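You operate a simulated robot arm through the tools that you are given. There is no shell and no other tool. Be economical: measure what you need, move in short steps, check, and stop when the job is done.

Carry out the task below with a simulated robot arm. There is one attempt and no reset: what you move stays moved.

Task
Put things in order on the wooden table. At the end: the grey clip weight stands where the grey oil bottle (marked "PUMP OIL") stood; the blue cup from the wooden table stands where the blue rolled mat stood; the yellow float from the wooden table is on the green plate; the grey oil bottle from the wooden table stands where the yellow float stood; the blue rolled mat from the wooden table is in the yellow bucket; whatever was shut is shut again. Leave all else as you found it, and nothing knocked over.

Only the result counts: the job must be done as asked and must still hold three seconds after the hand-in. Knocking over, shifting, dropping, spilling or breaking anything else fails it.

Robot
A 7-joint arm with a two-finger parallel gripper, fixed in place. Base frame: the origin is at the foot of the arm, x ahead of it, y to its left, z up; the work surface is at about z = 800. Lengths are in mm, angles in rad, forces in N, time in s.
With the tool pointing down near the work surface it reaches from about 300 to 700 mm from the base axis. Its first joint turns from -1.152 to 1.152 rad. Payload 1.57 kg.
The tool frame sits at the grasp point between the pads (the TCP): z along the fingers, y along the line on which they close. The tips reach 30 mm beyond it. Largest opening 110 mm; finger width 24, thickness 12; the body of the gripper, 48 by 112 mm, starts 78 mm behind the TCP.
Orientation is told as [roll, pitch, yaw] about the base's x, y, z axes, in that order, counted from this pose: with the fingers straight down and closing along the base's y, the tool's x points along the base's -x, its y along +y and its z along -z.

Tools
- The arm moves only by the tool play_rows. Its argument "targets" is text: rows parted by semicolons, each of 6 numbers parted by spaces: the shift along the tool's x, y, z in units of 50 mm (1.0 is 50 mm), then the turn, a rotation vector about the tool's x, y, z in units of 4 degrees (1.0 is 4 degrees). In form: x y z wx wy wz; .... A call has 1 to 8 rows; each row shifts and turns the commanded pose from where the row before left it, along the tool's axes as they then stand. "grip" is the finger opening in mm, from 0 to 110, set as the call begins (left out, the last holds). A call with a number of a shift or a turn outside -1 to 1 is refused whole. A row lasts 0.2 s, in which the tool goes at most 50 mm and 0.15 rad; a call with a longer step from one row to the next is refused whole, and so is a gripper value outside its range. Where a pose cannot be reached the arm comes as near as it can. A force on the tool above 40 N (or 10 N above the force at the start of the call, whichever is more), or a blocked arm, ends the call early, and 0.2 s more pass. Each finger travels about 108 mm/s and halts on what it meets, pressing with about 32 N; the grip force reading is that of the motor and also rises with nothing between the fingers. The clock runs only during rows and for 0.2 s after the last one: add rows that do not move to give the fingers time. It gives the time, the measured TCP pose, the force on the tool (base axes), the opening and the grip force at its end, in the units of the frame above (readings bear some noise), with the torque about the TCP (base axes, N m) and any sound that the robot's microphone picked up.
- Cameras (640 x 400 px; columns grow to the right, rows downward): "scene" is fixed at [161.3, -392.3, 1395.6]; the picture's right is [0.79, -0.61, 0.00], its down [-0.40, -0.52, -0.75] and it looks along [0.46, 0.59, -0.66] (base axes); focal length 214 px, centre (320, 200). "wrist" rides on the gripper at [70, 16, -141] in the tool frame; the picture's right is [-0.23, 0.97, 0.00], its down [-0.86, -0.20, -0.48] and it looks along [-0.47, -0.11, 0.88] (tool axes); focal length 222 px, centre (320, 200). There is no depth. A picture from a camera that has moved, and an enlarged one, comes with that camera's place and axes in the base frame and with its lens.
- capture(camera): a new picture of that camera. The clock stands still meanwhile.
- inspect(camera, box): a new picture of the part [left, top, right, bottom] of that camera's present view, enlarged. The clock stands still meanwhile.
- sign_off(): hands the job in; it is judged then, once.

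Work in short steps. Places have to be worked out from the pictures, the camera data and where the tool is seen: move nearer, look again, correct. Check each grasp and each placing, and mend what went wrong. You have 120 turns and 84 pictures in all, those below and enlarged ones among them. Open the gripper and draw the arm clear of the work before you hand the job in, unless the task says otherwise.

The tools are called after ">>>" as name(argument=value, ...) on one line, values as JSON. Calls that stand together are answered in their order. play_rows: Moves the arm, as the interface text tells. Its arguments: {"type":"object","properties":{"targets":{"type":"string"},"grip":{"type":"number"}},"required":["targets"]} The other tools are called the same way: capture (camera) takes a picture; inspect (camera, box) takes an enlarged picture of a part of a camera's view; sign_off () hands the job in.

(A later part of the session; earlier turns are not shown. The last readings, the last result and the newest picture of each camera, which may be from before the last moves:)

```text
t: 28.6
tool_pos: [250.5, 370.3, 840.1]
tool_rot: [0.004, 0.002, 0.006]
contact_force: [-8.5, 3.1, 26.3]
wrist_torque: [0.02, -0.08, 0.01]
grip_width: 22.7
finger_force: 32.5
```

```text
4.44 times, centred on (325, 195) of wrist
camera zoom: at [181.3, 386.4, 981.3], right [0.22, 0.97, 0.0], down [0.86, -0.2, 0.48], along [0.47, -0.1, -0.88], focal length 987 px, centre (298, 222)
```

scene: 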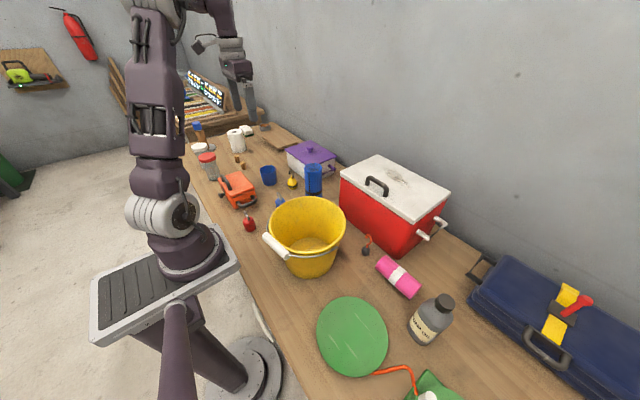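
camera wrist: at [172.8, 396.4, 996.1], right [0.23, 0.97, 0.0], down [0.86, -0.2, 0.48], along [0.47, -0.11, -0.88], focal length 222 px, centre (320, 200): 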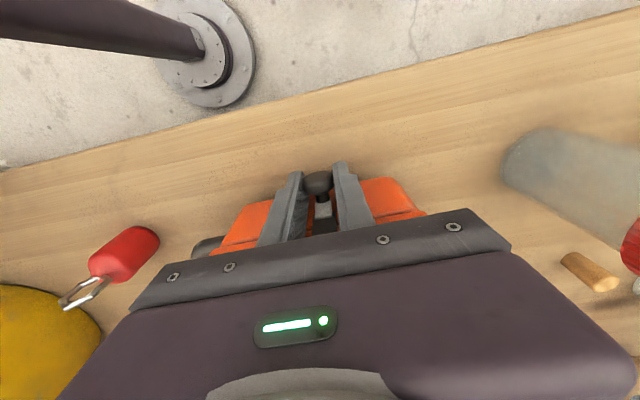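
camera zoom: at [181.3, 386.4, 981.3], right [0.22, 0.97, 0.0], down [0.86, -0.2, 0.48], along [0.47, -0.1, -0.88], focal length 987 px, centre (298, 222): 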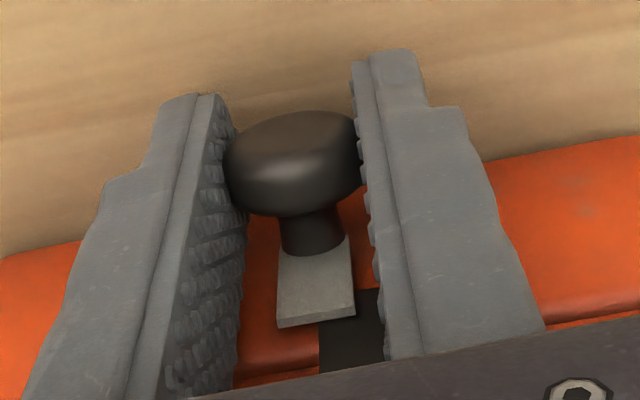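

The strip has slid sideways off the black plate: it's a horizontal slide latch toward -y. I continue that way under load.

>>> play_rows(targets="0 -0.1 0.01 0 0 0;0 -0.1 0.01 0 0 0;0 -0.1 0.01 0 0 0")

>>> inspect(camera="wrist", box=[240, 130, 400, 250])

>>> inspect(camera="scene", box=[185, 135, 265, 215])

```text
t: 29.4
tool_pos: [251.2, 355.0, 837.8]
tool_rot: [0.0, -0.002, 0.003]
contact_force: [-12.5, 2.0, 25.3]
wrist_torque: [0.0, 0.14, 0.02]
grip_width: 22.7
finger_force: 31.9
```

```text
3.33 times, centred on (320, 190) of wrist
camera zoom: at [181.9, 370.9, 979.1], right [0.22, 0.97, 0.0], down [0.86, -0.2, 0.48], along [0.47, -0.11, -0.88], focal length 740 px, centre (320, 233)
```

zoom: 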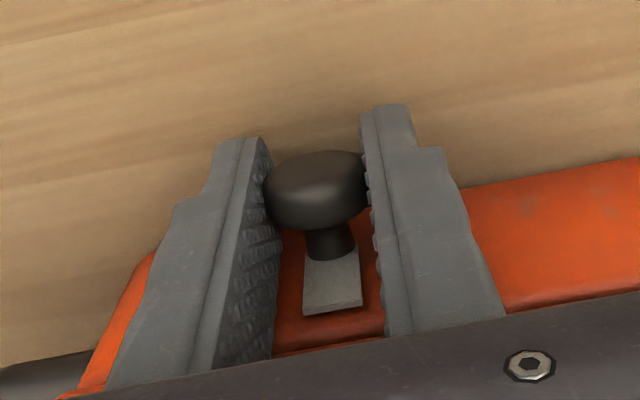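

```text
5.00 times, centred on (225, 175) of scene
camera zoom: at [160.8, -392.5, 1395.6], right [0.79, -0.61, 0.0], down [-0.4, -0.52, -0.75], along [0.46, 0.59, -0.66], focal length 1072 px, centre (795, 325)
```

zoom: 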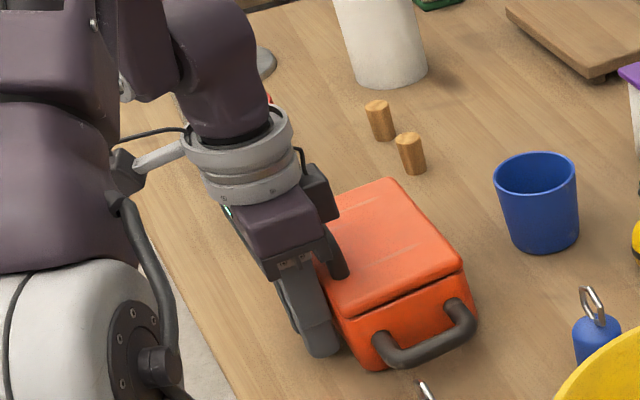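

The bolt slides with the box staying put. I continue a bit to reach the end of travel.

>>> play_rows(targets="0 -0.1 0 0 0 0;0 -0.1 0 0 0 0")

>>> inspect(camera="wrist", box=[240, 130, 400, 250])

```text
t: 30.0
tool_pos: [252.7, 345.0, 838.4]
tool_rot: [-0.002, -0.001, 0.002]
contact_force: [0.6, 0.6, 2.1]
wrist_torque: [0.0, 0.07, 0.0]
grip_width: 22.5
finger_force: 32.0
```

```text
3.33 times, centred on (320, 190) of wrist
camera zoom: at [182.4, 360.8, 979.0], right [0.23, 0.97, 0.0], down [0.86, -0.2, 0.48], along [0.47, -0.11, -0.88], focal length 740 px, centre (320, 233)
```

zoom: 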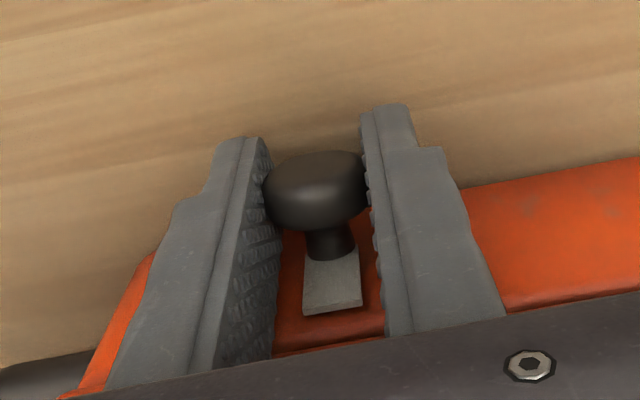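

The bolt is at its end (box slid ~10 mm the last bit). I release and rise to look before gripping the lid handle.

>>> play_rows(targets="0 0 0 0 0 0;0 0 0 0 0 0;0 0 -0.9 0 0 0;0 0 -1 0 0 0;0 0 -0.6 0 0 0;-0.6 0.2 0 0 0 0", grip=110)

>>> inspect(camera="wrist", box=[220, 100, 440, 250])

```text
t: 31.4
tool_pos: [282.6, 353.8, 961.8]
tool_rot: [0.001, 0.001, 0.004]
contact_force: [-0.4, 0.2, -0.4]
wrist_torque: [-0.02, 0.03, 0.04]
grip_width: 110.2
finger_force: 0.0
```

```text
2.67 times, centred on (330, 175) of wrist
camera zoom: at [212.2, 370.4, 1103.1], right [0.22, 0.97, 0.0], down [0.86, -0.2, 0.48], along [0.47, -0.11, -0.88], focal length 592 px, centre (293, 267)
```

zoom: 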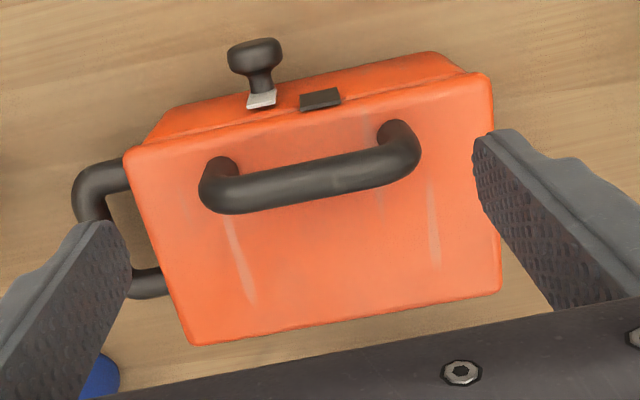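

Bolt is clear. Handle centre now ≈(286, 359). I go down and grip its ends.

>>> play_rows(targets="-0.06 0.11 0.3 0 0 0;0 0 0.4 0 0 0;0 0 0.37 0 0 0")

>>> play_rows(targets="0 0 0 0 0 0;0 0 0 0 0 0;0 0 0 0 0 0", grip=70)

>>> play_rows(targets="-0.05 0 -0.09 0 0 0;-0.05 0 -0.09 0 0 0;-0.06 0 -0.08 0 0 0;0 0 0 0 0 0")

>>> inspect(camera="scene", box=[185, 135, 265, 215])

```text
t: 32.2
tool_pos: [284.5, 360.4, 909.6]
tool_rot: [0.001, 0.001, 0.003]
contact_force: [-0.3, 0.5, -0.5]
wrist_torque: [0.02, -0.02, 0.0]
grip_width: 110.2
finger_force: 0.1
```

```text
t: 33.0
tool_pos: [282.5, 359.6, 909.1]
tool_rot: [0.0, 0.001, 0.002]
contact_force: [-0.8, 0.3, 0.5]
wrist_torque: [-0.02, 0.1, 0.02]
grip_width: 82.4
finger_force: 31.5
```

```text
t: 34.0
tool_pos: [292.3, 360.5, 922.3]
tool_rot: [-0.001, 0.0, 0.002]
contact_force: [-1.0, 0.0, -1.9]
wrist_torque: [-0.06, 0.11, -0.03]
grip_width: 82.5
finger_force: 31.5
```

```text
5.00 times, centred on (225, 175) of scene
camera zoom: at [161.3, -392.3, 1395.7], right [0.79, -0.61, 0.0], down [-0.4, -0.52, -0.75], along [0.46, 0.59, -0.66], focal length 1072 px, centre (795, 325)
```

zoom: 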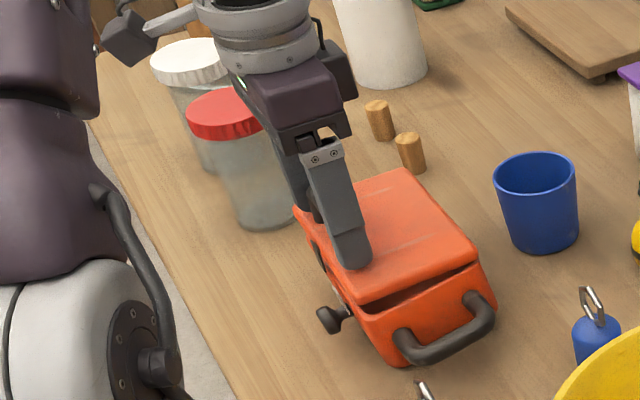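

The lid is opening. I follow the hinge arc, keeping the tool vertical so the handle pivots in the pads.

>>> play_rows(targets="-0.154 0 -0.162 0 0 0;-0.154 0 -0.162 0 0 0;-0.186 0 -0.124 0 0 0;-0.186 0 -0.124 0 0 0")

>>> inspect(camera="scene", box=[185, 135, 265, 215])

```text
t: 35.0
tool_pos: [326.6, 362.0, 951.9]
tool_rot: [0.001, -0.001, 0.003]
contact_force: [-0.8, -0.4, -2.6]
wrist_torque: [-0.03, 0.12, -0.03]
grip_width: 82.6
finger_force: 31.9
```

```text
5.00 times, centred on (225, 175) of scene
camera zoom: at [161.3, -392.2, 1395.7], right [0.79, -0.61, 0.0], down [-0.4, -0.52, -0.75], along [0.46, 0.59, -0.66], focal length 1072 px, centre (795, 325)
```

zoom: 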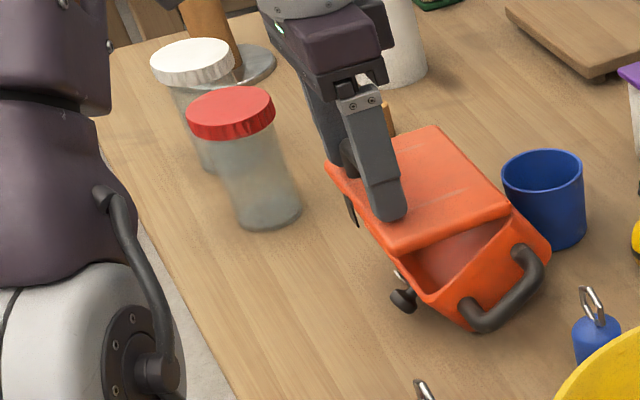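

The lid stayed rigid in the grip, so the box body is dangling and nudged the cup. I reverse the path to set the box down again.

>>> play_rows(targets="0.186 0 0.124 0 0 0;0.186 0 0.124 0 0 0;0.154 0 0.162 0 0 0;0.154 0 0.162 0 0 0;0.06 0 0.08 0 0 0;0 0 0 0 0 0")

>>> inspect(camera="scene", box=[185, 135, 265, 215])

```text
t: 36.4
tool_pos: [288.6, 359.9, 917.8]
tool_rot: [0.002, 0.0, 0.004]
contact_force: [0.5, -0.8, -1.4]
wrist_torque: [-0.12, 0.05, 0.02]
grip_width: 82.8
finger_force: 32.0
```

```text
5.00 times, centred on (225, 175) of scene
camera zoom: at [161.3, -392.3, 1395.7], right [0.79, -0.61, 0.0], down [-0.4, -0.52, -0.75], along [0.46, 0.59, -0.66], focal length 1072 px, centre (795, 325)
```

zoom: 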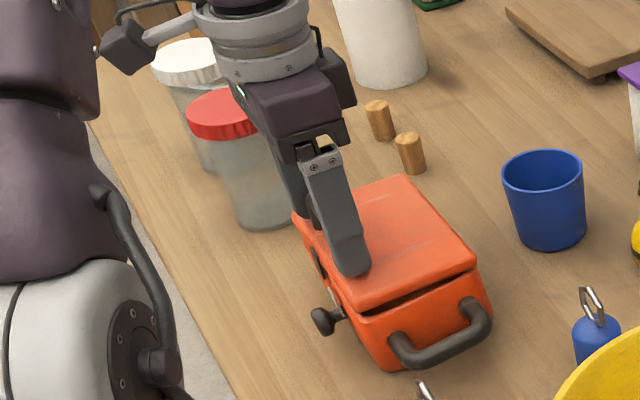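

I lower to fully closed, then open with the tool rotating together with the lid about the hinge.

>>> play_rows(targets="0.06 0 0.09 0 0 0;0.04 0 0.07 0 0 0;0 0 0 0 0 0")

>>> inspect(camera="scene", box=[185, 135, 265, 215])

```text
t: 37.2
tool_pos: [284.1, 360.0, 909.2]
tool_rot: [0.001, -0.001, 0.003]
contact_force: [0.3, -1.2, 2.8]
wrist_torque: [-0.48, -0.3, 0.03]
grip_width: 82.7
finger_force: 32.0
```

```text
5.00 times, centred on (225, 175) of scene
camera zoom: at [161.3, -392.3, 1395.6], right [0.79, -0.61, 0.0], down [-0.4, -0.52, -0.75], along [0.46, 0.59, -0.66], focal length 1072 px, centre (795, 325)
```

zoom: 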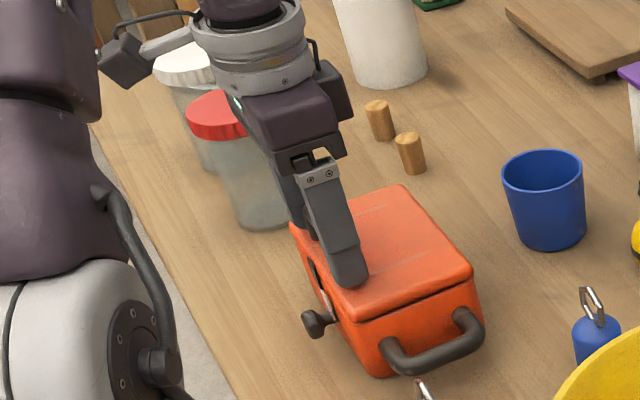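

The box sits closed on the table. I now rotate tool and lid together about the hinge by 32°.

>>> play_rows(targets="-0.0727 0 -0.119 0 1 0;-0.0727 0 -0.119 0 1 0;-0.0727 0 -0.119 0 1 0;-0.0727 0 -0.119 0 1 0")

>>> play_rows(targets="-0.0727 0 -0.119 0 1 0;-0.0727 0 -0.119 0 1 0;-0.0727 0 -0.119 0 1 0;-0.0727 0 -0.119 0 1 0")

>>> inspect(camera="scene", box=[185, 125, 275, 215])

```text
t: 38.2
tool_pos: [300.5, 360.3, 933.3]
tool_rot: [0.002, 0.28, 0.004]
contact_force: [-0.7, -0.1, -2.3]
wrist_torque: [0.08, 0.03, -0.01]
grip_width: 82.7
finger_force: 32.4
```

```text
t: 39.2
tool_pos: [323.3, 360.4, 948.9]
tool_rot: [0.003, 0.559, 0.004]
contact_force: [0.4, 0.3, -2.3]
wrist_torque: [0.16, 0.0, -0.06]
grip_width: 82.6
finger_force: 31.8
```

```text
4.44 times, centred on (230, 170) of scene
camera zoom: at [161.3, -392.2, 1395.7], right [0.79, -0.61, 0.0], down [-0.4, -0.52, -0.75], along [0.46, 0.59, -0.66], focal length 953 px, centre (720, 333)
```

zoom: 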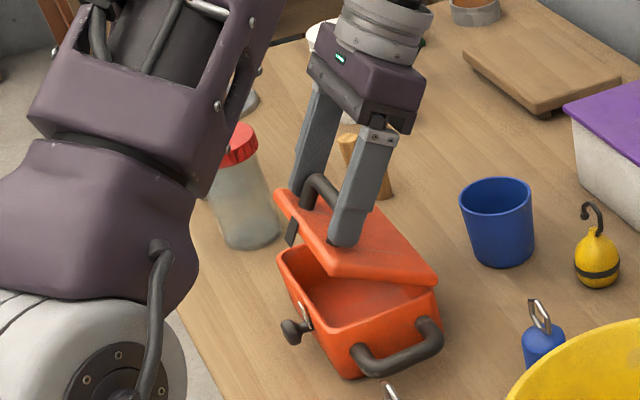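

>>> inspect(camera="scene", box=[235, 165, 280, 205])

>>> capture(camera="wrist")

```text
10.00 times, centred on (258, 185) of scene
camera zoom: at [161.3, -392.2, 1395.7], right [0.79, -0.61, 0.0], down [-0.4, -0.52, -0.75], along [0.46, 0.59, -0.66], focal length 2145 px, centre (945, 350)
```

zoom: 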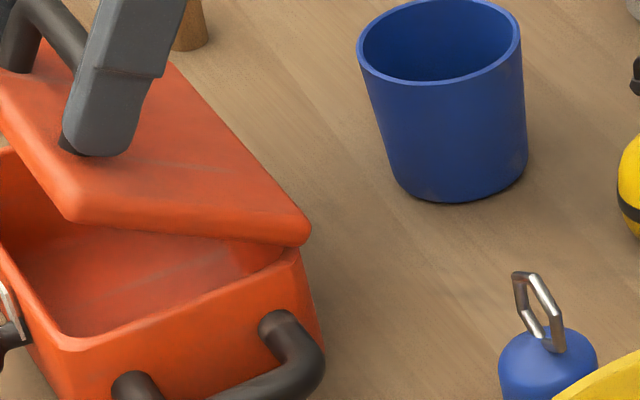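

```text
31 pictures are left
camera wrist: at [339.2, 376.6, 1105.7], right [0.19, 0.97, -0.12], down [0.98, -0.2, -0.05], along [-0.07, -0.11, -0.99], focal length 222 px, centre (320, 200)
```

wrist: 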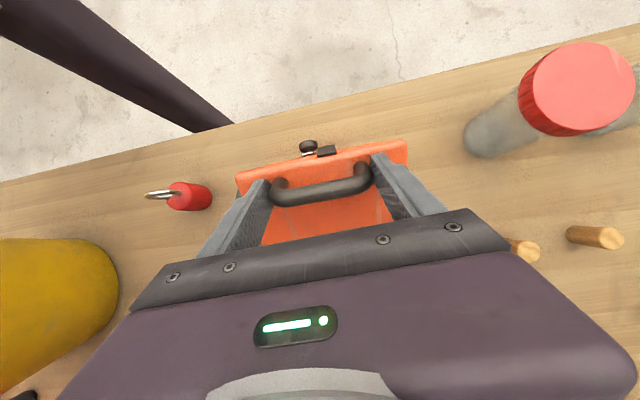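

The visible floor of the box looks empty; I open further to see the rest.

>>> play_rows(targets="-0.0727 0 -0.119 0 1 0;-0.0727 0 -0.119 0 1 0;-0.0727 0 -0.119 0 1 0;-0.0727 0 -0.119 0 1 0;-0.0727 0 -0.119 0 1 0;-0.0727 0 -0.119 0 1 0;-0.0727 0 -0.119 0 1 0")

>>> inspect(camera="scene", box=[215, 150, 285, 210])

```text
t: 40.8
tool_pos: [364.0, 360.9, 960.8]
tool_rot: [0.0, 0.978, 0.004]
contact_force: [-0.2, 0.6, -1.1]
wrist_torque: [0.15, -0.01, -0.02]
grip_width: 82.5
finger_force: 31.8
out of reach, approached as far as the arm can: row 7
```

```text
6.67 times, centred on (250, 180) of scene
camera zoom: at [161.3, -392.3, 1395.6], right [0.79, -0.61, 0.0], down [-0.4, -0.52, -0.75], along [0.46, 0.59, -0.66], focal length 1430 px, centre (787, 333)
```

zoom: 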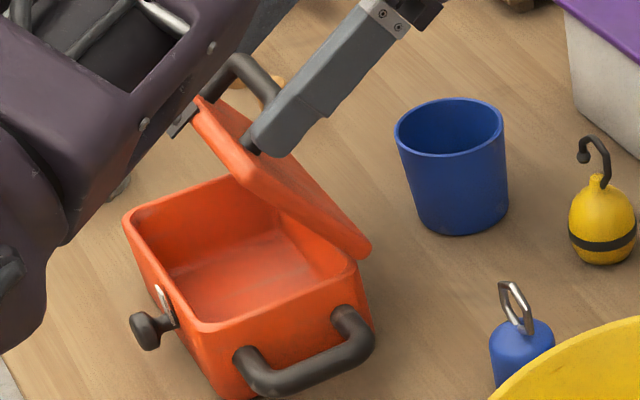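

The orange box is empty, so the weight must be elsewhere (the cooler is the other reachable shut container). I close the box by reversing the arc.

>>> play_rows(targets="0.0642 0 0.1238 0 -1 0;0.0642 0 0.1238 0 -1 0;0.0642 0 0.1238 0 -1 0;0.0642 0 0.1238 0 -1 0;0.0642 0 0.1238 0 -1 0;0.0642 0 0.1238 0 -1 0;0.0642 0 0.1238 0 -1 0")

>>> play_rows(targets="0.0642 0 0.1238 0 -1 0;0.0642 0 0.1238 0 -1 0;0.0642 0 0.1238 0 -1 0;0.0642 0 0.1238 0 -1 0;0.0642 0 0.1238 0 -1 0;0.0642 0 0.1238 0 -1 0")

```text
t: 42.4
tool_pos: [317.1, 360.2, 944.9]
tool_rot: [0.002, 0.488, 0.003]
contact_force: [0.1, -0.1, -1.1]
wrist_torque: [0.08, 0.13, 0.01]
grip_width: 82.7
finger_force: 31.9
```

```text
t: 43.8
tool_pos: [288.8, 360.8, 916.3]
tool_rot: [-0.001, 0.066, 0.004]
contact_force: [0.2, -1.0, 4.2]
wrist_torque: [-0.72, -0.29, -0.07]
grip_width: 82.6
finger_force: 32.4
```

>>> play_rows(targets="0.061 0 0.118 0 -0.95 0;0 0 0.01 0 0 0;0 0 0 0 0 0")

>>> inspect(camera="scene", box=[185, 135, 265, 215])

```text
t: 44.6
tool_pos: [286.4, 360.0, 909.1]
tool_rot: [0.002, 0.002, 0.004]
contact_force: [6.2, -2.4, 13.1]
wrist_torque: [-0.83, -0.35, 0.24]
grip_width: 82.5
finger_force: 32.4
```

```text
5.00 times, centred on (225, 175) of scene
camera zoom: at [161.3, -392.5, 1395.6], right [0.79, -0.61, 0.0], down [-0.4, -0.52, -0.75], along [0.46, 0.59, -0.66], focal length 1072 px, centre (795, 325)
```

zoom: 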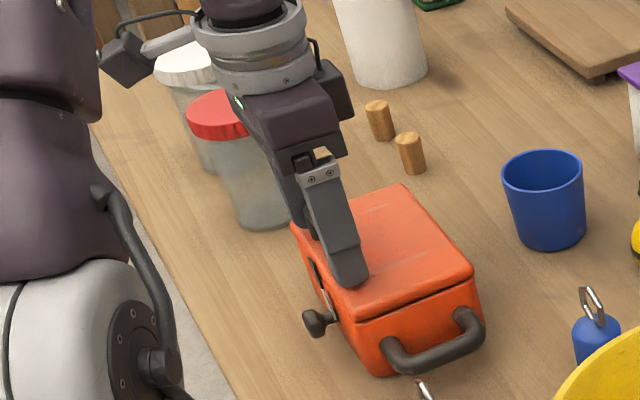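

Closed. The box is ~9 mm toward -y of its original spot; I slide it back by the handle, release, and go to the bolt knob (expected at (252, 354)).

>>> play_rows(targets="0.02 0 -0.03 0 0 0;0 0.09 0 0 0 0;0 0.09 0 0 0 0;0 0 0 0 0 0")

>>> play_rows(targets="0 0 0 0 0 0;0 0 -0.1 0 0 0;0 0 -0.9 0 0 0;0.66 -0.3 0 0 0 0;0 0 0.9 0 0 0;0 0 0.8 0 0 0;0 0 0.54 0 0 0", grip=110)

>>> inspect(camera="wrist", box=[240, 100, 440, 250])

```text
t: 45.6
tool_pos: [283.7, 369.6, 911.0]
tool_rot: [0.001, 0.002, 0.002]
contact_force: [0.0, 0.3, -1.9]
wrist_torque: [-0.12, 0.13, 0.01]
grip_width: 82.5
finger_force: 32.1
```

```text
t: 47.2
tool_pos: [251.3, 353.4, 849.4]
tool_rot: [0.0, 0.004, 0.003]
contact_force: [-0.5, 0.1, -0.5]
wrist_torque: [0.0, 0.0, -0.01]
grip_width: 110.1
finger_force: 0.1
```

```text
2.67 times, centred on (340, 175) of wrist
camera zoom: at [181.4, 369.5, 990.6], right [0.22, 0.97, 0.0], down [0.86, -0.2, 0.48], along [0.46, -0.11, -0.88], focal length 592 px, centre (267, 267)
```

zoom: 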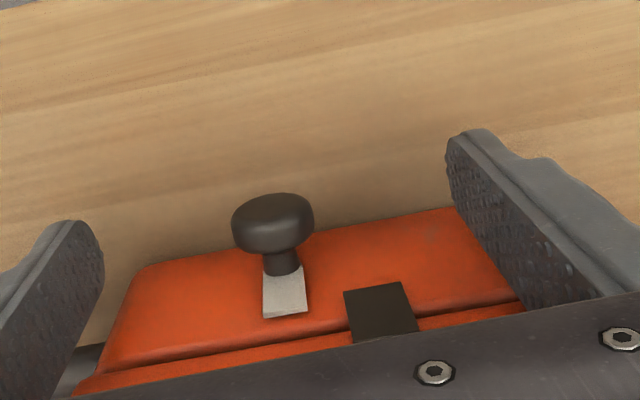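

Knob is centred. I close on it, press down, and slide it +y to re-latch.

>>> play_rows(targets="0 0.01 0.08 0 0 0;0 0 0 0 0 0;0 0 0 0 0 0;0 0 0 0 0 0;0 0 0 0 0 0", grip=18)

>>> play_rows(targets="0 0 0.05 0 0 0;0 0.02 0.03 0 0 0;0 0.1 0.01 0 0 0;0 0.1 0.01 0 0 0;0 0.1 0.01 0 0 0;0 0.1 0.01 0 0 0;0 0 0 0 0 0")

>>> inspect(camera="wrist", box=[240, 130, 400, 250])

```text
t: 48.4
tool_pos: [249.7, 355.2, 846.0]
tool_rot: [0.001, 0.002, 0.003]
contact_force: [0.3, 0.8, -0.1]
wrist_torque: [-0.06, -0.03, -0.02]
grip_width: 22.5
finger_force: 32.3
```

```text
t: 50.0
tool_pos: [251.3, 377.9, 838.3]
tool_rot: [0.002, 0.004, 0.004]
contact_force: [-0.8, 0.3, 23.1]
wrist_torque: [0.01, -0.28, 0.02]
grip_width: 22.8
finger_force: 32.1
```

```text
3.33 times, centred on (320, 190) of wrist
camera zoom: at [180.5, 392.9, 980.3], right [0.22, 0.97, 0.0], down [0.86, -0.2, 0.48], along [0.46, -0.11, -0.88], focal length 740 px, centre (320, 233)
```

zoom: 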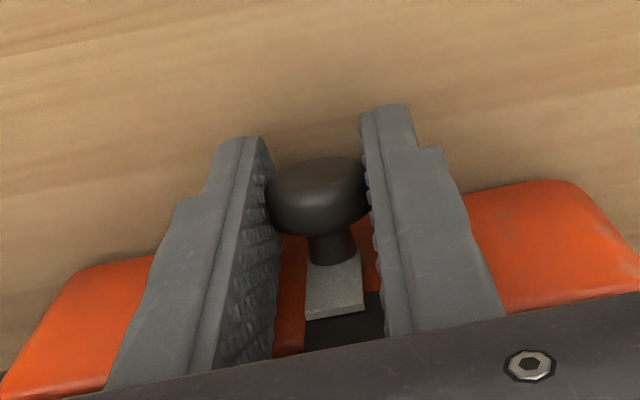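

Nearly back over the plate; I push 2.5 mm more, then release and rise.

>>> play_rows(targets="0 0.05 0 0 0 0;0 0 0 0 0 0")

>>> play_rows(targets="0 0 -0.1 0 0 0;0 0 0 0 0 0;0 0 0 0 0 0;0 0 -0.9 0 0 0;0 0 -1 0 0 0;0 0 -0.6 0 0 0;-0.5 0 0 0 0 0", grip=110)

>>> inspect(camera="wrist", box=[220, 100, 440, 250])

>>> inspect(camera="scene", box=[185, 135, 265, 215])

```text
t: 50.6
tool_pos: [250.8, 379.2, 839.0]
tool_rot: [0.001, 0.003, 0.003]
contact_force: [-1.9, -3.1, 21.8]
wrist_torque: [-0.05, -0.23, -0.04]
grip_width: 22.6
finger_force: 31.7
```

```text
t: 52.2
tool_pos: [277.8, 379.2, 967.9]
tool_rot: [0.001, 0.003, 0.003]
contact_force: [0.2, -0.6, -0.3]
wrist_torque: [0.02, 0.01, -0.02]
grip_width: 109.8
finger_force: 0.1
```

```text
2.67 times, centred on (330, 175) of wrist
camera zoom: at [207.1, 394.5, 1110.6], right [0.22, 0.97, 0.0], down [0.86, -0.2, 0.48], along [0.46, -0.11, -0.88], focal length 592 px, centre (293, 267)
```

zoom: 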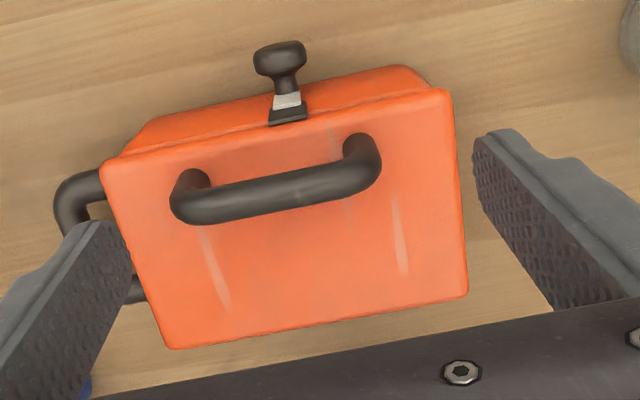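

```text
5.00 times, centred on (225, 175) of scene
camera zoom: at [161.3, -392.3, 1395.6], right [0.79, -0.61, 0.0], down [-0.4, -0.52, -0.75], along [0.46, 0.59, -0.66], focal length 1072 px, centre (795, 325)
```

zoom: 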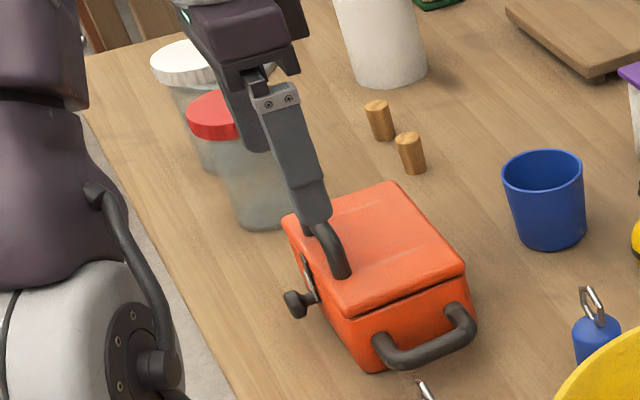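

The orange box is latched and within ~3 mm of its original place. Next the cooler: I rise and travel over to look at its lid from above.

>>> play_rows(targets="0 0 -0.9 0 0 0;0 0 -0.9 0 0 0;0 0 -0.9 0 0 0;-0.48 -0.82 0 0 0 0;-0.48 -0.82 0 0 0 0;-0.48 -0.82 0 0 0 0;-0.48 -0.82 0 0 0 0;-0.48 -0.82 0 0 0 0")

>>> play_rows(targets="-0.48 -0.82 0 0 0 0;-0.48 -0.82 0 0 0 0;-0.48 -0.82 0 0 0 0;-0.48 -0.82 0 0 0 0;-0.48 -0.82 0 0 0 0;-0.48 -0.82 0 0 0 0")

>>> capture(camera="wrist")

```text
t: 54.0
tool_pos: [396.3, 173.5, 1102.7]
tool_rot: [0.0, 0.003, 0.005]
contact_force: [0.0, -0.5, -0.1]
wrist_torque: [0.04, -0.02, 0.03]
grip_width: 109.9
finger_force: 0.1
```

```text
t: 55.4
tool_pos: [540.2, -72.8, 1103.9]
tool_rot: [0.0, 0.003, 0.002]
contact_force: [0.0, -0.8, 0.3]
wrist_torque: [0.04, 0.01, 0.0]
grip_width: 110.0
finger_force: 0.1
```

```text
24 pictures are left
camera wrist: at [471.3, -56.4, 1245.9], right [0.22, 0.97, 0.0], down [0.86, -0.2, 0.48], along [0.46, -0.11, -0.88], focal length 222 px, centre (320, 200)
```

wrist: 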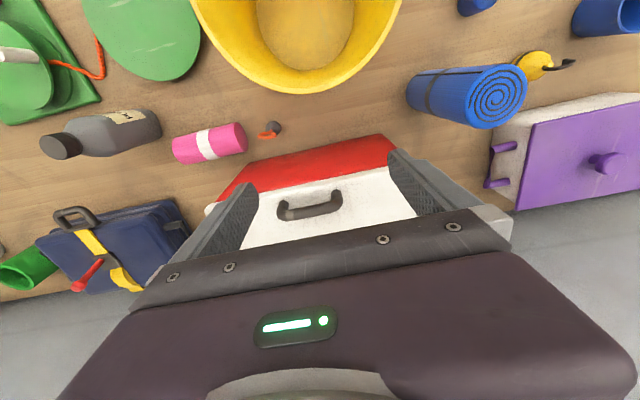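

Triangulated: cooler lid handle centre ≈(593, -98, 1018), ends along y, span ~77. I'll grip it with the fingers pitched forward 60°, so the lid can be swung up with the tool ending vertical. First the rotation.

>>> play_rows(targets="0 -0.0333 0 0 -1 0;0 -0.0333 0 0 -1 0;0 -0.0333 0 0 -1 0;0 -0.0333 0 0 -1 0;0 -0.0333 0 0 -1 0;0 -0.0333 0 0 -1 0;0 -0.0333 0 0 -1 0;0 -0.0333 0 0 -1 0")

>>> play_rows(targets="0 -0.0333 0 0 -1 0;0 -0.0333 0 0 -1 0;0 -0.0333 0 0 -1 0;0 -0.0333 0 0 -1 0;0 -0.0333 0 0 -1 0;0 -0.0333 0 0 -1 0;0 -0.0333 0 0 -1 0")

```text
t: 57.2
tool_pos: [541.9, -85.0, 1101.0]
tool_rot: [-0.001, -0.557, 0.004]
contact_force: [-0.4, -0.9, -0.1]
wrist_torque: [-0.01, 0.01, 0.0]
grip_width: 110.1
finger_force: 0.0
```

```text
t: 58.8
tool_pos: [542.1, -95.9, 1103.4]
tool_rot: [0.0, -1.045, 0.003]
contact_force: [-0.1, 0.0, 1.1]
wrist_torque: [-0.03, 0.05, 0.03]
grip_width: 110.0
finger_force: 0.0
```

>>> play_rows(targets="0.48 -0.02 0.15 0 0 0;0.48 -0.02 0.15 0 0 0")

>>> capture(camera="wrist")

>>> capture(camera="scene")

```text
t: 59.4
tool_pos: [529.2, -98.9, 1054.3]
tool_rot: [0.002, -1.046, 0.003]
contact_force: [-0.4, -0.4, -0.4]
wrist_torque: [0.0, 0.01, -0.03]
grip_width: 109.9
finger_force: 0.2
```

```text
23 pictures are left
camera wrist: at [372.4, -82.7, 1065.6], right [0.11, 0.97, 0.2], down [0.02, -0.2, 0.98], along [0.99, -0.1, -0.04], focal length 222 px, centre (320, 200)
```

wrist: 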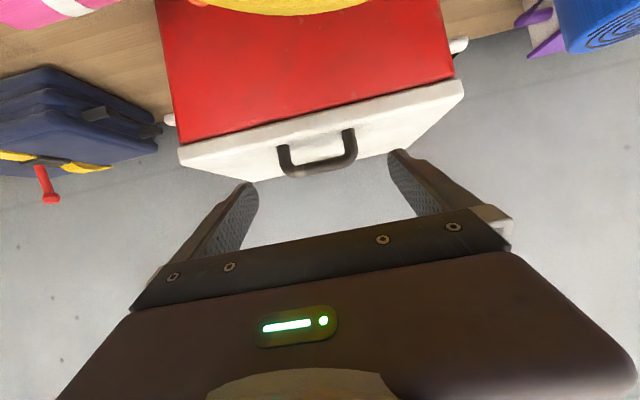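

```text
22 pictures are left
```

scene: 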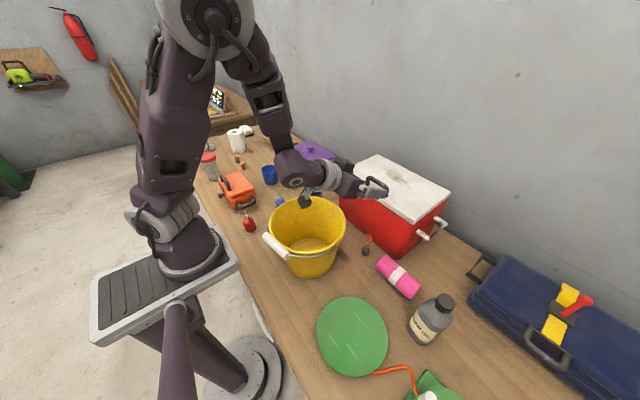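

The handle is well aligned between the fingers. I advance 60 mm along the fingers and close.

>>> play_rows(targets="-0.02 0.04 0.6 0 0 0;-0.02 0 0.6 0 0 0;0 0 0 0 0 0")

>>> play_rows(targets="0 0 0 0 0 0;0 0 0 0 0 0;0 0 0 0 0 0", grip=65)

```text
t: 60.2
tool_pos: [583.8, -96.1, 1024.8]
tool_rot: [0.001, -1.044, 0.004]
contact_force: [0.4, 0.4, -0.4]
wrist_torque: [0.03, -0.01, -0.02]
grip_width: 110.0
finger_force: 0.1
```

```text
t: 61.0
tool_pos: [583.1, -96.8, 1026.5]
tool_rot: [0.002, -1.043, -0.001]
contact_force: [-3.3, -7.2, 1.7]
wrist_torque: [0.17, 0.01, -0.59]
grip_width: 82.4
finger_force: 32.0
```

Handle held; the cooler resists sideways (it is heavy, good). I rotate 8° about the estimated hinge (758, 985) and check forces.

>>> play_rows(targets="0 0.03 0 0 0 0;-0.121 0 -0.032 0 0.5 0;-0.121 0 -0.032 0 0.5 0;-0.121 0 -0.032 0 0.5 0;-0.121 0 -0.032 0 0.5 0")

>>> inspect(camera="scene", box=[330, 140, 460, 260])

```text
t: 62.2
tool_pos: [590.7, -94.6, 1049.6]
tool_rot: [0.0, -0.904, 0.006]
contact_force: [5.2, -1.8, 0.4]
wrist_torque: [-0.19, -0.5, -0.15]
grip_width: 82.5
finger_force: 31.7
```

```text
3.33 times, centred on (395, 200) of scene
camera zoom: at [161.4, -392.3, 1395.6], right [0.79, -0.61, 0.0], down [-0.41, -0.52, -0.75], along [0.46, 0.59, -0.66], focal length 715 px, centre (70, 200)
```

zoom: 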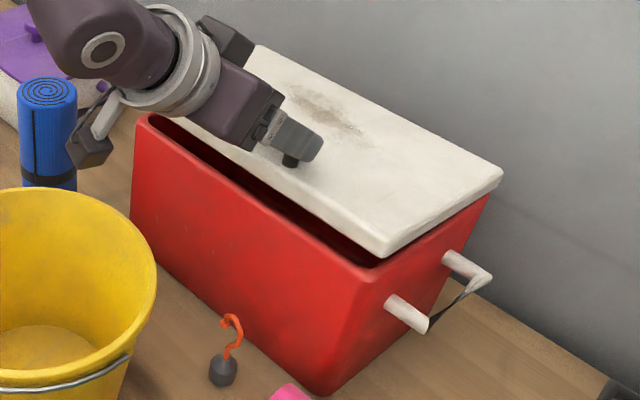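

The lid lifts cleanly with small forces. I continue 24° further.

>>> play_rows(targets="-0.242 0 -0.064 0 1 0;-0.242 0 -0.064 0 1 0;-0.242 0 -0.064 0 1 0")

>>> play_rows(targets="-0.242 0 -0.064 0 1 0;-0.242 0 -0.064 0 1 0;-0.242 0 -0.064 0 1 0;-0.242 0 -0.064 0 1 0")

>>> inspect(camera="scene", box=[330, 120, 460, 260])

```text
t: 63.0
tool_pos: [609.5, -94.6, 1080.9]
tool_rot: [0.003, -0.693, 0.002]
contact_force: [2.3, 0.2, -0.4]
wrist_torque: [0.2, 0.31, 0.02]
grip_width: 82.7
finger_force: 31.7
```

```text
t: 64.0
tool_pos: [642.7, -95.3, 1121.4]
tool_rot: [0.0, -0.418, 0.004]
contact_force: [5.2, -2.8, 0.4]
wrist_torque: [0.28, -0.91, 0.17]
grip_width: 82.6
finger_force: 32.1
```

```text
2.86 times, centred on (395, 190) of scene
camera zoom: at [161.4, -392.4, 1395.6], right [0.79, -0.61, 0.0], down [-0.41, -0.52, -0.75], along [0.46, 0.59, -0.66], focal length 613 px, centre (106, 229)
```

zoom: 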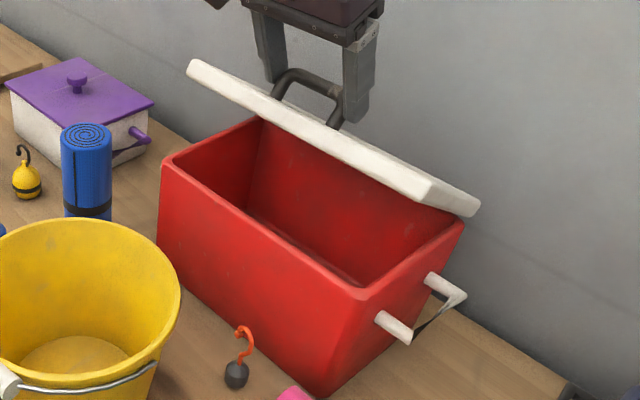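

No weight visible yet in the visible part. I open further while reach allows.

>>> play_rows(targets="-0.242 0 -0.064 0 1 0;-0.242 0 -0.064 0 1 0;-0.242 0 -0.064 0 1 0;-0.242 0 -0.064 0 1 0;-0.242 0 -0.064 0 1 0;-0.242 0 -0.064 0 1 0")

>>> inspect(camera="scene", box=[330, 120, 460, 260])

```text
t: 65.4
tool_pos: [629.6, -89.2, 1132.9]
tool_rot: [0.002, 0.004, 0.001]
contact_force: [4.9, -3.4, 3.3]
wrist_torque: [-0.17, -1.05, 0.07]
grip_width: 82.6
finger_force: 32.4
out of reach, approached as far as the arm can: row 4, 5, 6
```

```text
2.86 times, centred on (395, 190) of scene
camera zoom: at [161.3, -392.4, 1395.6], right [0.79, -0.61, 0.0], down [-0.41, -0.52, -0.75], along [0.46, 0.59, -0.66], focal length 613 px, centre (106, 229)
```

zoom: 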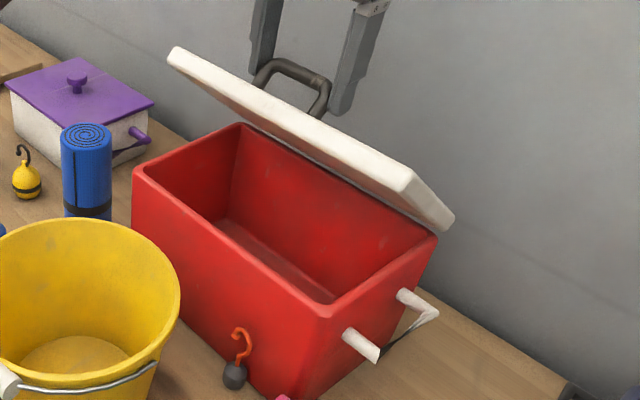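

The arm ran out of reach and dragged the cooler ~60 mm toward me; I must push it back. First I look inside with the wrist camera.

>>> capture(camera="wrist")

```text
18 pictures are left
camera wrist: at [560.0, -72.4, 1274.8], right [0.23, 0.97, 0.0], down [0.86, -0.2, 0.48], along [0.46, -0.11, -0.88], focal length 222 px, centre (320, 200)
```

wrist: 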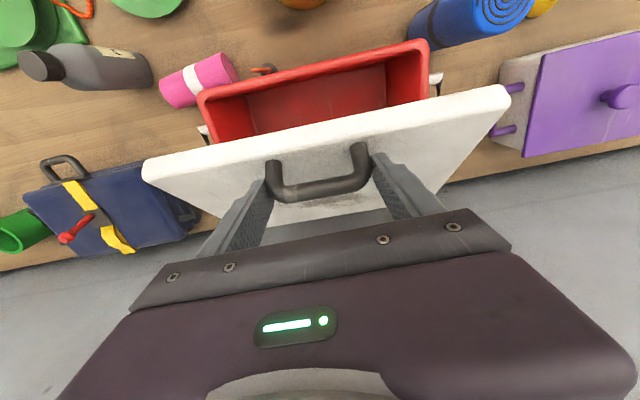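

The cooler is empty as well; so the purple box is the remaining candidate. I close the cooler lid by reversing about the hinge.

>>> play_rows(targets="0.237 0 0.081 0 -1 0;0.237 0 0.081 0 -1 0;0.237 0 0.081 0 -1 0;0.237 0 0.081 0 -1 0;0.237 0 0.081 0 -1 0;0.237 0 0.081 0 -1 0;0.237 0 0.081 0 -1 0;0.237 0 0.081 0 -1 0")

>>> play_rows(targets="0.237 0 0.081 0 -1 0;0.237 0 0.081 0 -1 0;0.237 0 0.081 0 -1 0")

```text
t: 67.2
tool_pos: [546.8, -89.1, 1077.7]
tool_rot: [0.0, -0.556, 0.001]
contact_force: [3.0, 0.9, -4.7]
wrist_torque: [-0.34, 0.35, 0.13]
grip_width: 82.4
finger_force: 32.1
```

```text
t: 68.0
tool_pos: [524.3, -89.7, 1049.5]
tool_rot: [-0.003, -0.767, 0.004]
contact_force: [4.0, -0.8, -3.4]
wrist_torque: [-0.91, 0.32, 0.14]
grip_width: 82.3
finger_force: 32.8
```

>>> play_rows(targets="0.237 0 0.081 0 -1 0;0.15 0 0.05 0 -0.6 0")

>>> inspect(camera="scene", box=[320, 140, 460, 270])

```text
t: 68.6
tool_pos: [515.4, -89.5, 1030.5]
tool_rot: [0.0, -0.878, 0.005]
contact_force: [4.4, -0.4, -2.2]
wrist_torque: [-1.04, 0.16, 0.38]
grip_width: 82.7
finger_force: 32.2
```

```text
3.08 times, centred on (390, 205) of scene
camera zoom: at [161.4, -392.3, 1395.6], right [0.79, -0.61, 0.0], down [-0.41, -0.52, -0.75], along [0.46, 0.59, -0.66], focal length 660 px, centre (105, 185)
```

zoom: 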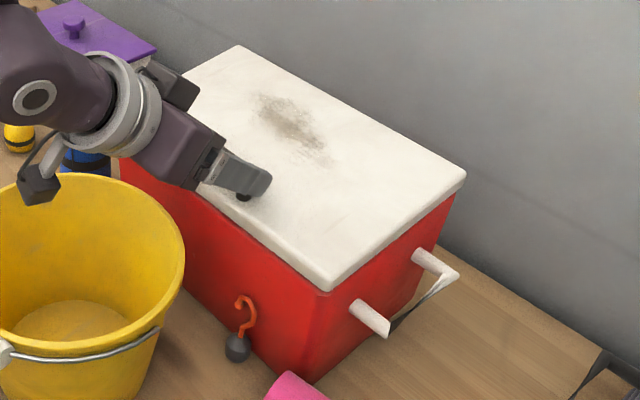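

Nearly closed. I finish closing, then push the cooler back by +60 mm x via the handle, and compare.

>>> play_rows(targets="0.1 0 0.034 0 -0.4 0;0.03 0 0.02 0 0 0;0 0 0 0 0 0")

>>> play_rows(targets="-0.186 0 0.235 0 0 0;-0.186 0 0.235 0 0 0;-0.186 0 0.235 0 0 0;-0.186 0 0.235 0 0 0;0 0 0 0 0 0")

>>> inspect(camera="scene", box=[335, 145, 465, 265])

```text
t: 69.4
tool_pos: [514.2, -90.2, 1027.1]
tool_rot: [-0.002, -0.91, 0.004]
contact_force: [6.8, -1.8, 30.2]
wrist_torque: [-0.14, -0.89, 0.1]
grip_width: 82.8
finger_force: 31.6
```

```text
t: 70.6
tool_pos: [573.6, -89.3, 1023.3]
tool_rot: [0.001, -0.903, 0.002]
contact_force: [-2.0, -0.4, -7.3]
wrist_torque: [-0.15, 1.05, 0.01]
grip_width: 83.1
finger_force: 31.9
```

```text
3.33 times, centred on (400, 205) of scene
camera zoom: at [161.4, -392.3, 1395.6], right [0.79, -0.61, 0.0], down [-0.41, -0.52, -0.75], along [0.46, 0.59, -0.66], focal length 715 px, centre (53, 183)
```

zoom: 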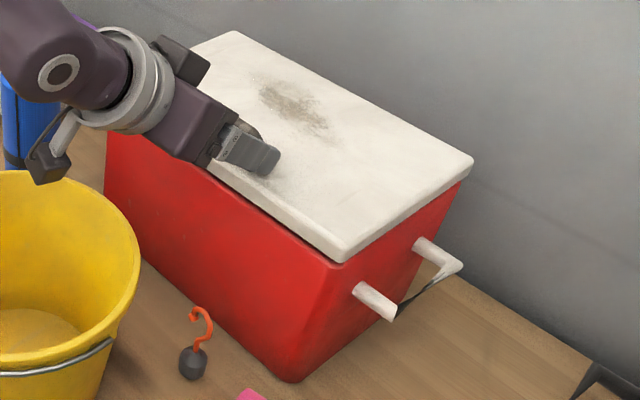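

Comparing corners: the cooler still needs about (+11, -11) mm and +1.4° yaw. It also seems to have nudged the hook weight and pink roll by ~15 mm, which I'll have to restore. First correct the cooler.

>>> play_rows(targets="-0.068 -0.11 0.086 -0.14 0 -0.111;-0.068 -0.11 0.086 -0.14 0 -0.111;0 0 0 0 0 0")

>>> inspect(camera="scene", box=[335, 145, 465, 265])

```text
t: 71.4
tool_pos: [584.8, -99.7, 1024.6]
tool_rot: [0.0, -0.906, 0.027]
contact_force: [-1.7, 0.8, -3.9]
wrist_torque: [-0.09, 0.66, 0.11]
grip_width: 83.2
finger_force: 32.0
```

```text
3.33 times, centred on (400, 205) of scene
camera zoom: at [161.3, -392.3, 1395.7], right [0.79, -0.61, 0.0], down [-0.4, -0.52, -0.75], along [0.46, 0.59, -0.66], focal length 715 px, centre (53, 183)
```

zoom: 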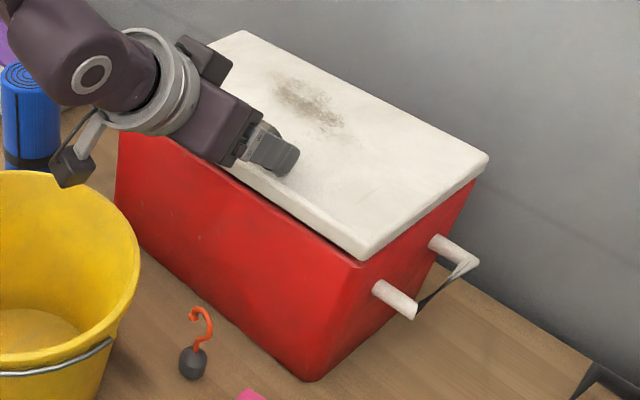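

Within ~4 mm now; one more small nudge, then I release and back away.

>>> play_rows(targets="-0.03 -0.05 0.038 0 0 0;0 0 0 0 0 0")

>>> play_rows(targets="0 0 0 0 0 0;0 0 0 0 0 0;0 0 -0.8 0 0 0;-0.5 0 -0.6 0 0 0;-0.7 0 -0.6 0 0 0", grip=110)

>>> inspect(camera="scene", box=[300, 200, 500, 325])

```text
t: 72.0
tool_pos: [587.7, -101.5, 1025.2]
tool_rot: [0.0, -0.905, 0.03]
contact_force: [-3.0, 4.2, -0.6]
wrist_torque: [0.0, 0.03, 0.47]
grip_width: 83.0
finger_force: 32.2
```

```text
t: 73.2
tool_pos: [545.9, -103.1, 1132.7]
tool_rot: [0.0, -0.903, 0.028]
contact_force: [-0.6, 0.9, 0.2]
wrist_torque: [0.0, 0.03, -0.03]
grip_width: 110.0
finger_force: 0.2
```

```text
3.20 times, centred on (400, 262) of scene
camera zoom: at [161.3, -392.2, 1395.7], right [0.79, -0.61, 0.0], down [-0.4, -0.52, -0.75], along [0.46, 0.59, -0.66], focal length 686 px, centre (64, 0)
```

zoom: 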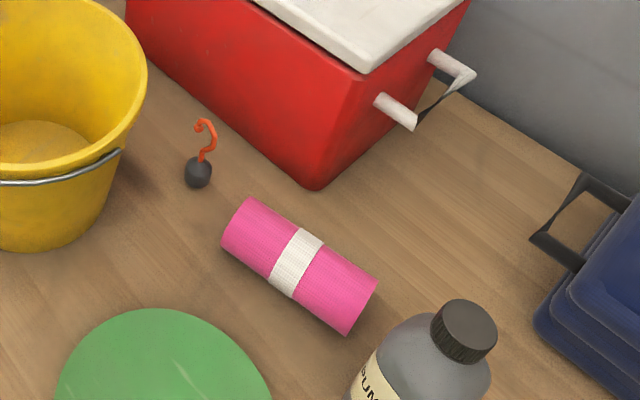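

The cooler is back exactly. The hook weight is ~16 mm and the pink roll ~26 mm off; I'll restore them. I level the tool first, then move to view that area from above.

>>> play_rows(targets="0 0 0 0 1 0;0 0 0 0 1 0;0 0 0 0 1 0;0 0 0 0 1 0;0 0 0 0 1 0;0 0 0 0 1 0;0 0 0 0 1 0;0 0 0 0 1 0")

>>> play_rows(targets="0 0 0 0 1 0;0 0 0 0 1 0;0 0 0 0 1 0;0 0 0 0 1 0;0 0 0 0 0.93 0;0.9 -0.3 0.2 0 0 0;0.9 -0.8 0.2 0 0 0;0.2 -0.7 0.4 0 0 0.2")

>>> capture(camera="wrist")

```text
t: 75.0
tool_pos: [544.8, -103.0, 1132.9]
tool_rot: [0.0, -0.344, 0.029]
contact_force: [-1.0, -0.5, 0.4]
wrist_torque: [0.0, 0.03, -0.01]
grip_width: 109.9
finger_force: 0.0
```

```text
refused: row 7 steps farther than a row can; nothing moved
```

```text
13 pictures are left
camera wrist: at [432.0, -89.6, 1242.7], right [0.19, 0.98, 0.08], down [0.65, -0.18, 0.74], along [0.74, -0.09, -0.67], focal length 222 px, centre (320, 200)
```

wrist: 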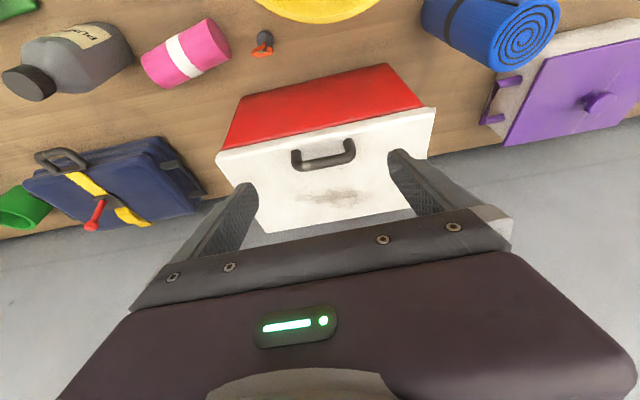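

A row was too long so the second call was refused; still, this view let me triangulate: hook weight ≈(513,-160), pink roll ≈(503,-281), bottle ≈(474,-408), mat ≈(527,120) with top z≈988, purple lid ≈x578–723, y209–409. I level the tool and go above the hook weight.

>>> play_rows(targets="0 0 0 0 1 0;0 0 0 0 1 0;0 0 0 0 1 0;0 0 0 0 1 0;0 0 0 0 0.93 0.41;0.3 -0.55 0.5 0 0 0;0.3 -0.55 0.7 0 0 0;0 0 0.8 0 0 0", grip=70)

>>> play_rows(targets="0 0 0.8 0 0 0;0 0 0.3 0 0 0")

>>> capture(camera="wrist")

```text
t: 76.8
tool_pos: [516.4, -157.6, 1031.8]
tool_rot: [0.001, -0.003, -0.002]
contact_force: [0.1, -0.3, -0.1]
wrist_torque: [-0.02, 0.02, 0.01]
grip_width: 69.9
finger_force: 0.0
```

```text
t: 77.4
tool_pos: [516.0, -158.3, 976.7]
tool_rot: [0.002, -0.002, -0.001]
contact_force: [0.9, 0.1, -0.6]
wrist_torque: [0.01, 0.01, 0.01]
grip_width: 69.9
finger_force: 0.0
```

```text
12 pictures are left
camera wrist: at [445.7, -142.3, 1118.4], right [0.23, 0.97, 0.0], down [0.85, -0.2, 0.48], along [0.47, -0.11, -0.88], focal length 222 px, centre (320, 200)
```

wrist: 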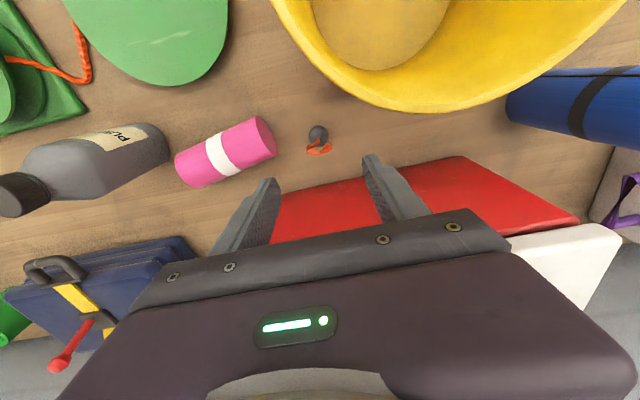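

Hook weight body ≈(510,-160). To keep the gripper clear of the bucket rim I yaw by -36° before descending on it.

>>> play_rows(targets="0.12 -0.04 0 0 0 1;0 0 0 0 0 1;0 0 0 0 0 1;0 0 0 0 0 1;0 0 0 0 0 1;0 0 0 0 0 1;0 0 0 0 0 1;0 0 0 0 0 1", grip=60)

>>> play_rows(targets="0 0 0 0 0 1;0 0 0.9 0 0 0;0 0 0.9 0 0 0;0 0 0.9 0 0 0;0 0 0 0 0 0")

>>> play_rows(targets="0 0 0.06 0 0 0;0 0 0 0 0 0;0 0 0 0 0 0;0 0 0 0 0 0", grip=10)

```text
t: 79.2
tool_pos: [509.6, -161.4, 978.1]
tool_rot: [0.003, 0.001, -0.559]
contact_force: [-0.2, -0.5, 0.7]
wrist_torque: [0.04, -0.01, 0.01]
grip_width: 59.9
finger_force: 0.0
```

```text
t: 80.4
tool_pos: [510.1, -158.8, 842.3]
tool_rot: [0.001, -0.001, -0.628]
contact_force: [-0.1, 0.3, -0.6]
wrist_torque: [-0.04, 0.01, -0.02]
grip_width: 60.2
finger_force: 0.1
```

```text
t: 81.4
tool_pos: [509.8, -158.7, 839.5]
tool_rot: [0.003, -0.002, -0.629]
contact_force: [-1.8, 3.4, 18.5]
wrist_torque: [0.09, 0.04, -0.01]
grip_width: 24.3
finger_force: 32.1
```

The weight is held (24 mm). I lift 4 mm, carry it (+16,-2), set it down and release, then rise.

>>> play_rows(targets="0 0 -0.12 0 0 0;-0.141 0.078 0 0 0 0;-0.141 0.078 0 0 0 0;0 0 0.07 0 0 0;0 0 0 0 0 0")

>>> play_rows(targets="0 0 0 0 0 0;0 0 0 0 0 0;0 0 -0.9 0 0 0;0 0 -0.9 0 0 0;0 0 -0.9 0 0 1;0 0 0 0 0 1;0 0 0 0 0 1;0 0 0 0 0 1", grip=60)

```text
t: 82.6
tool_pos: [525.7, -160.7, 841.7]
tool_rot: [0.002, -0.001, -0.628]
contact_force: [-0.5, 0.0, 0.2]
wrist_torque: [0.04, -0.02, 0.03]
grip_width: 24.4
finger_force: 32.2
```

```text
t: 84.4
tool_pos: [527.1, -161.9, 977.4]
tool_rot: [0.003, -0.001, -0.909]
contact_force: [-0.3, -1.0, 0.8]
wrist_torque: [-0.02, 0.02, 0.01]
grip_width: 59.9
finger_force: 0.1
```

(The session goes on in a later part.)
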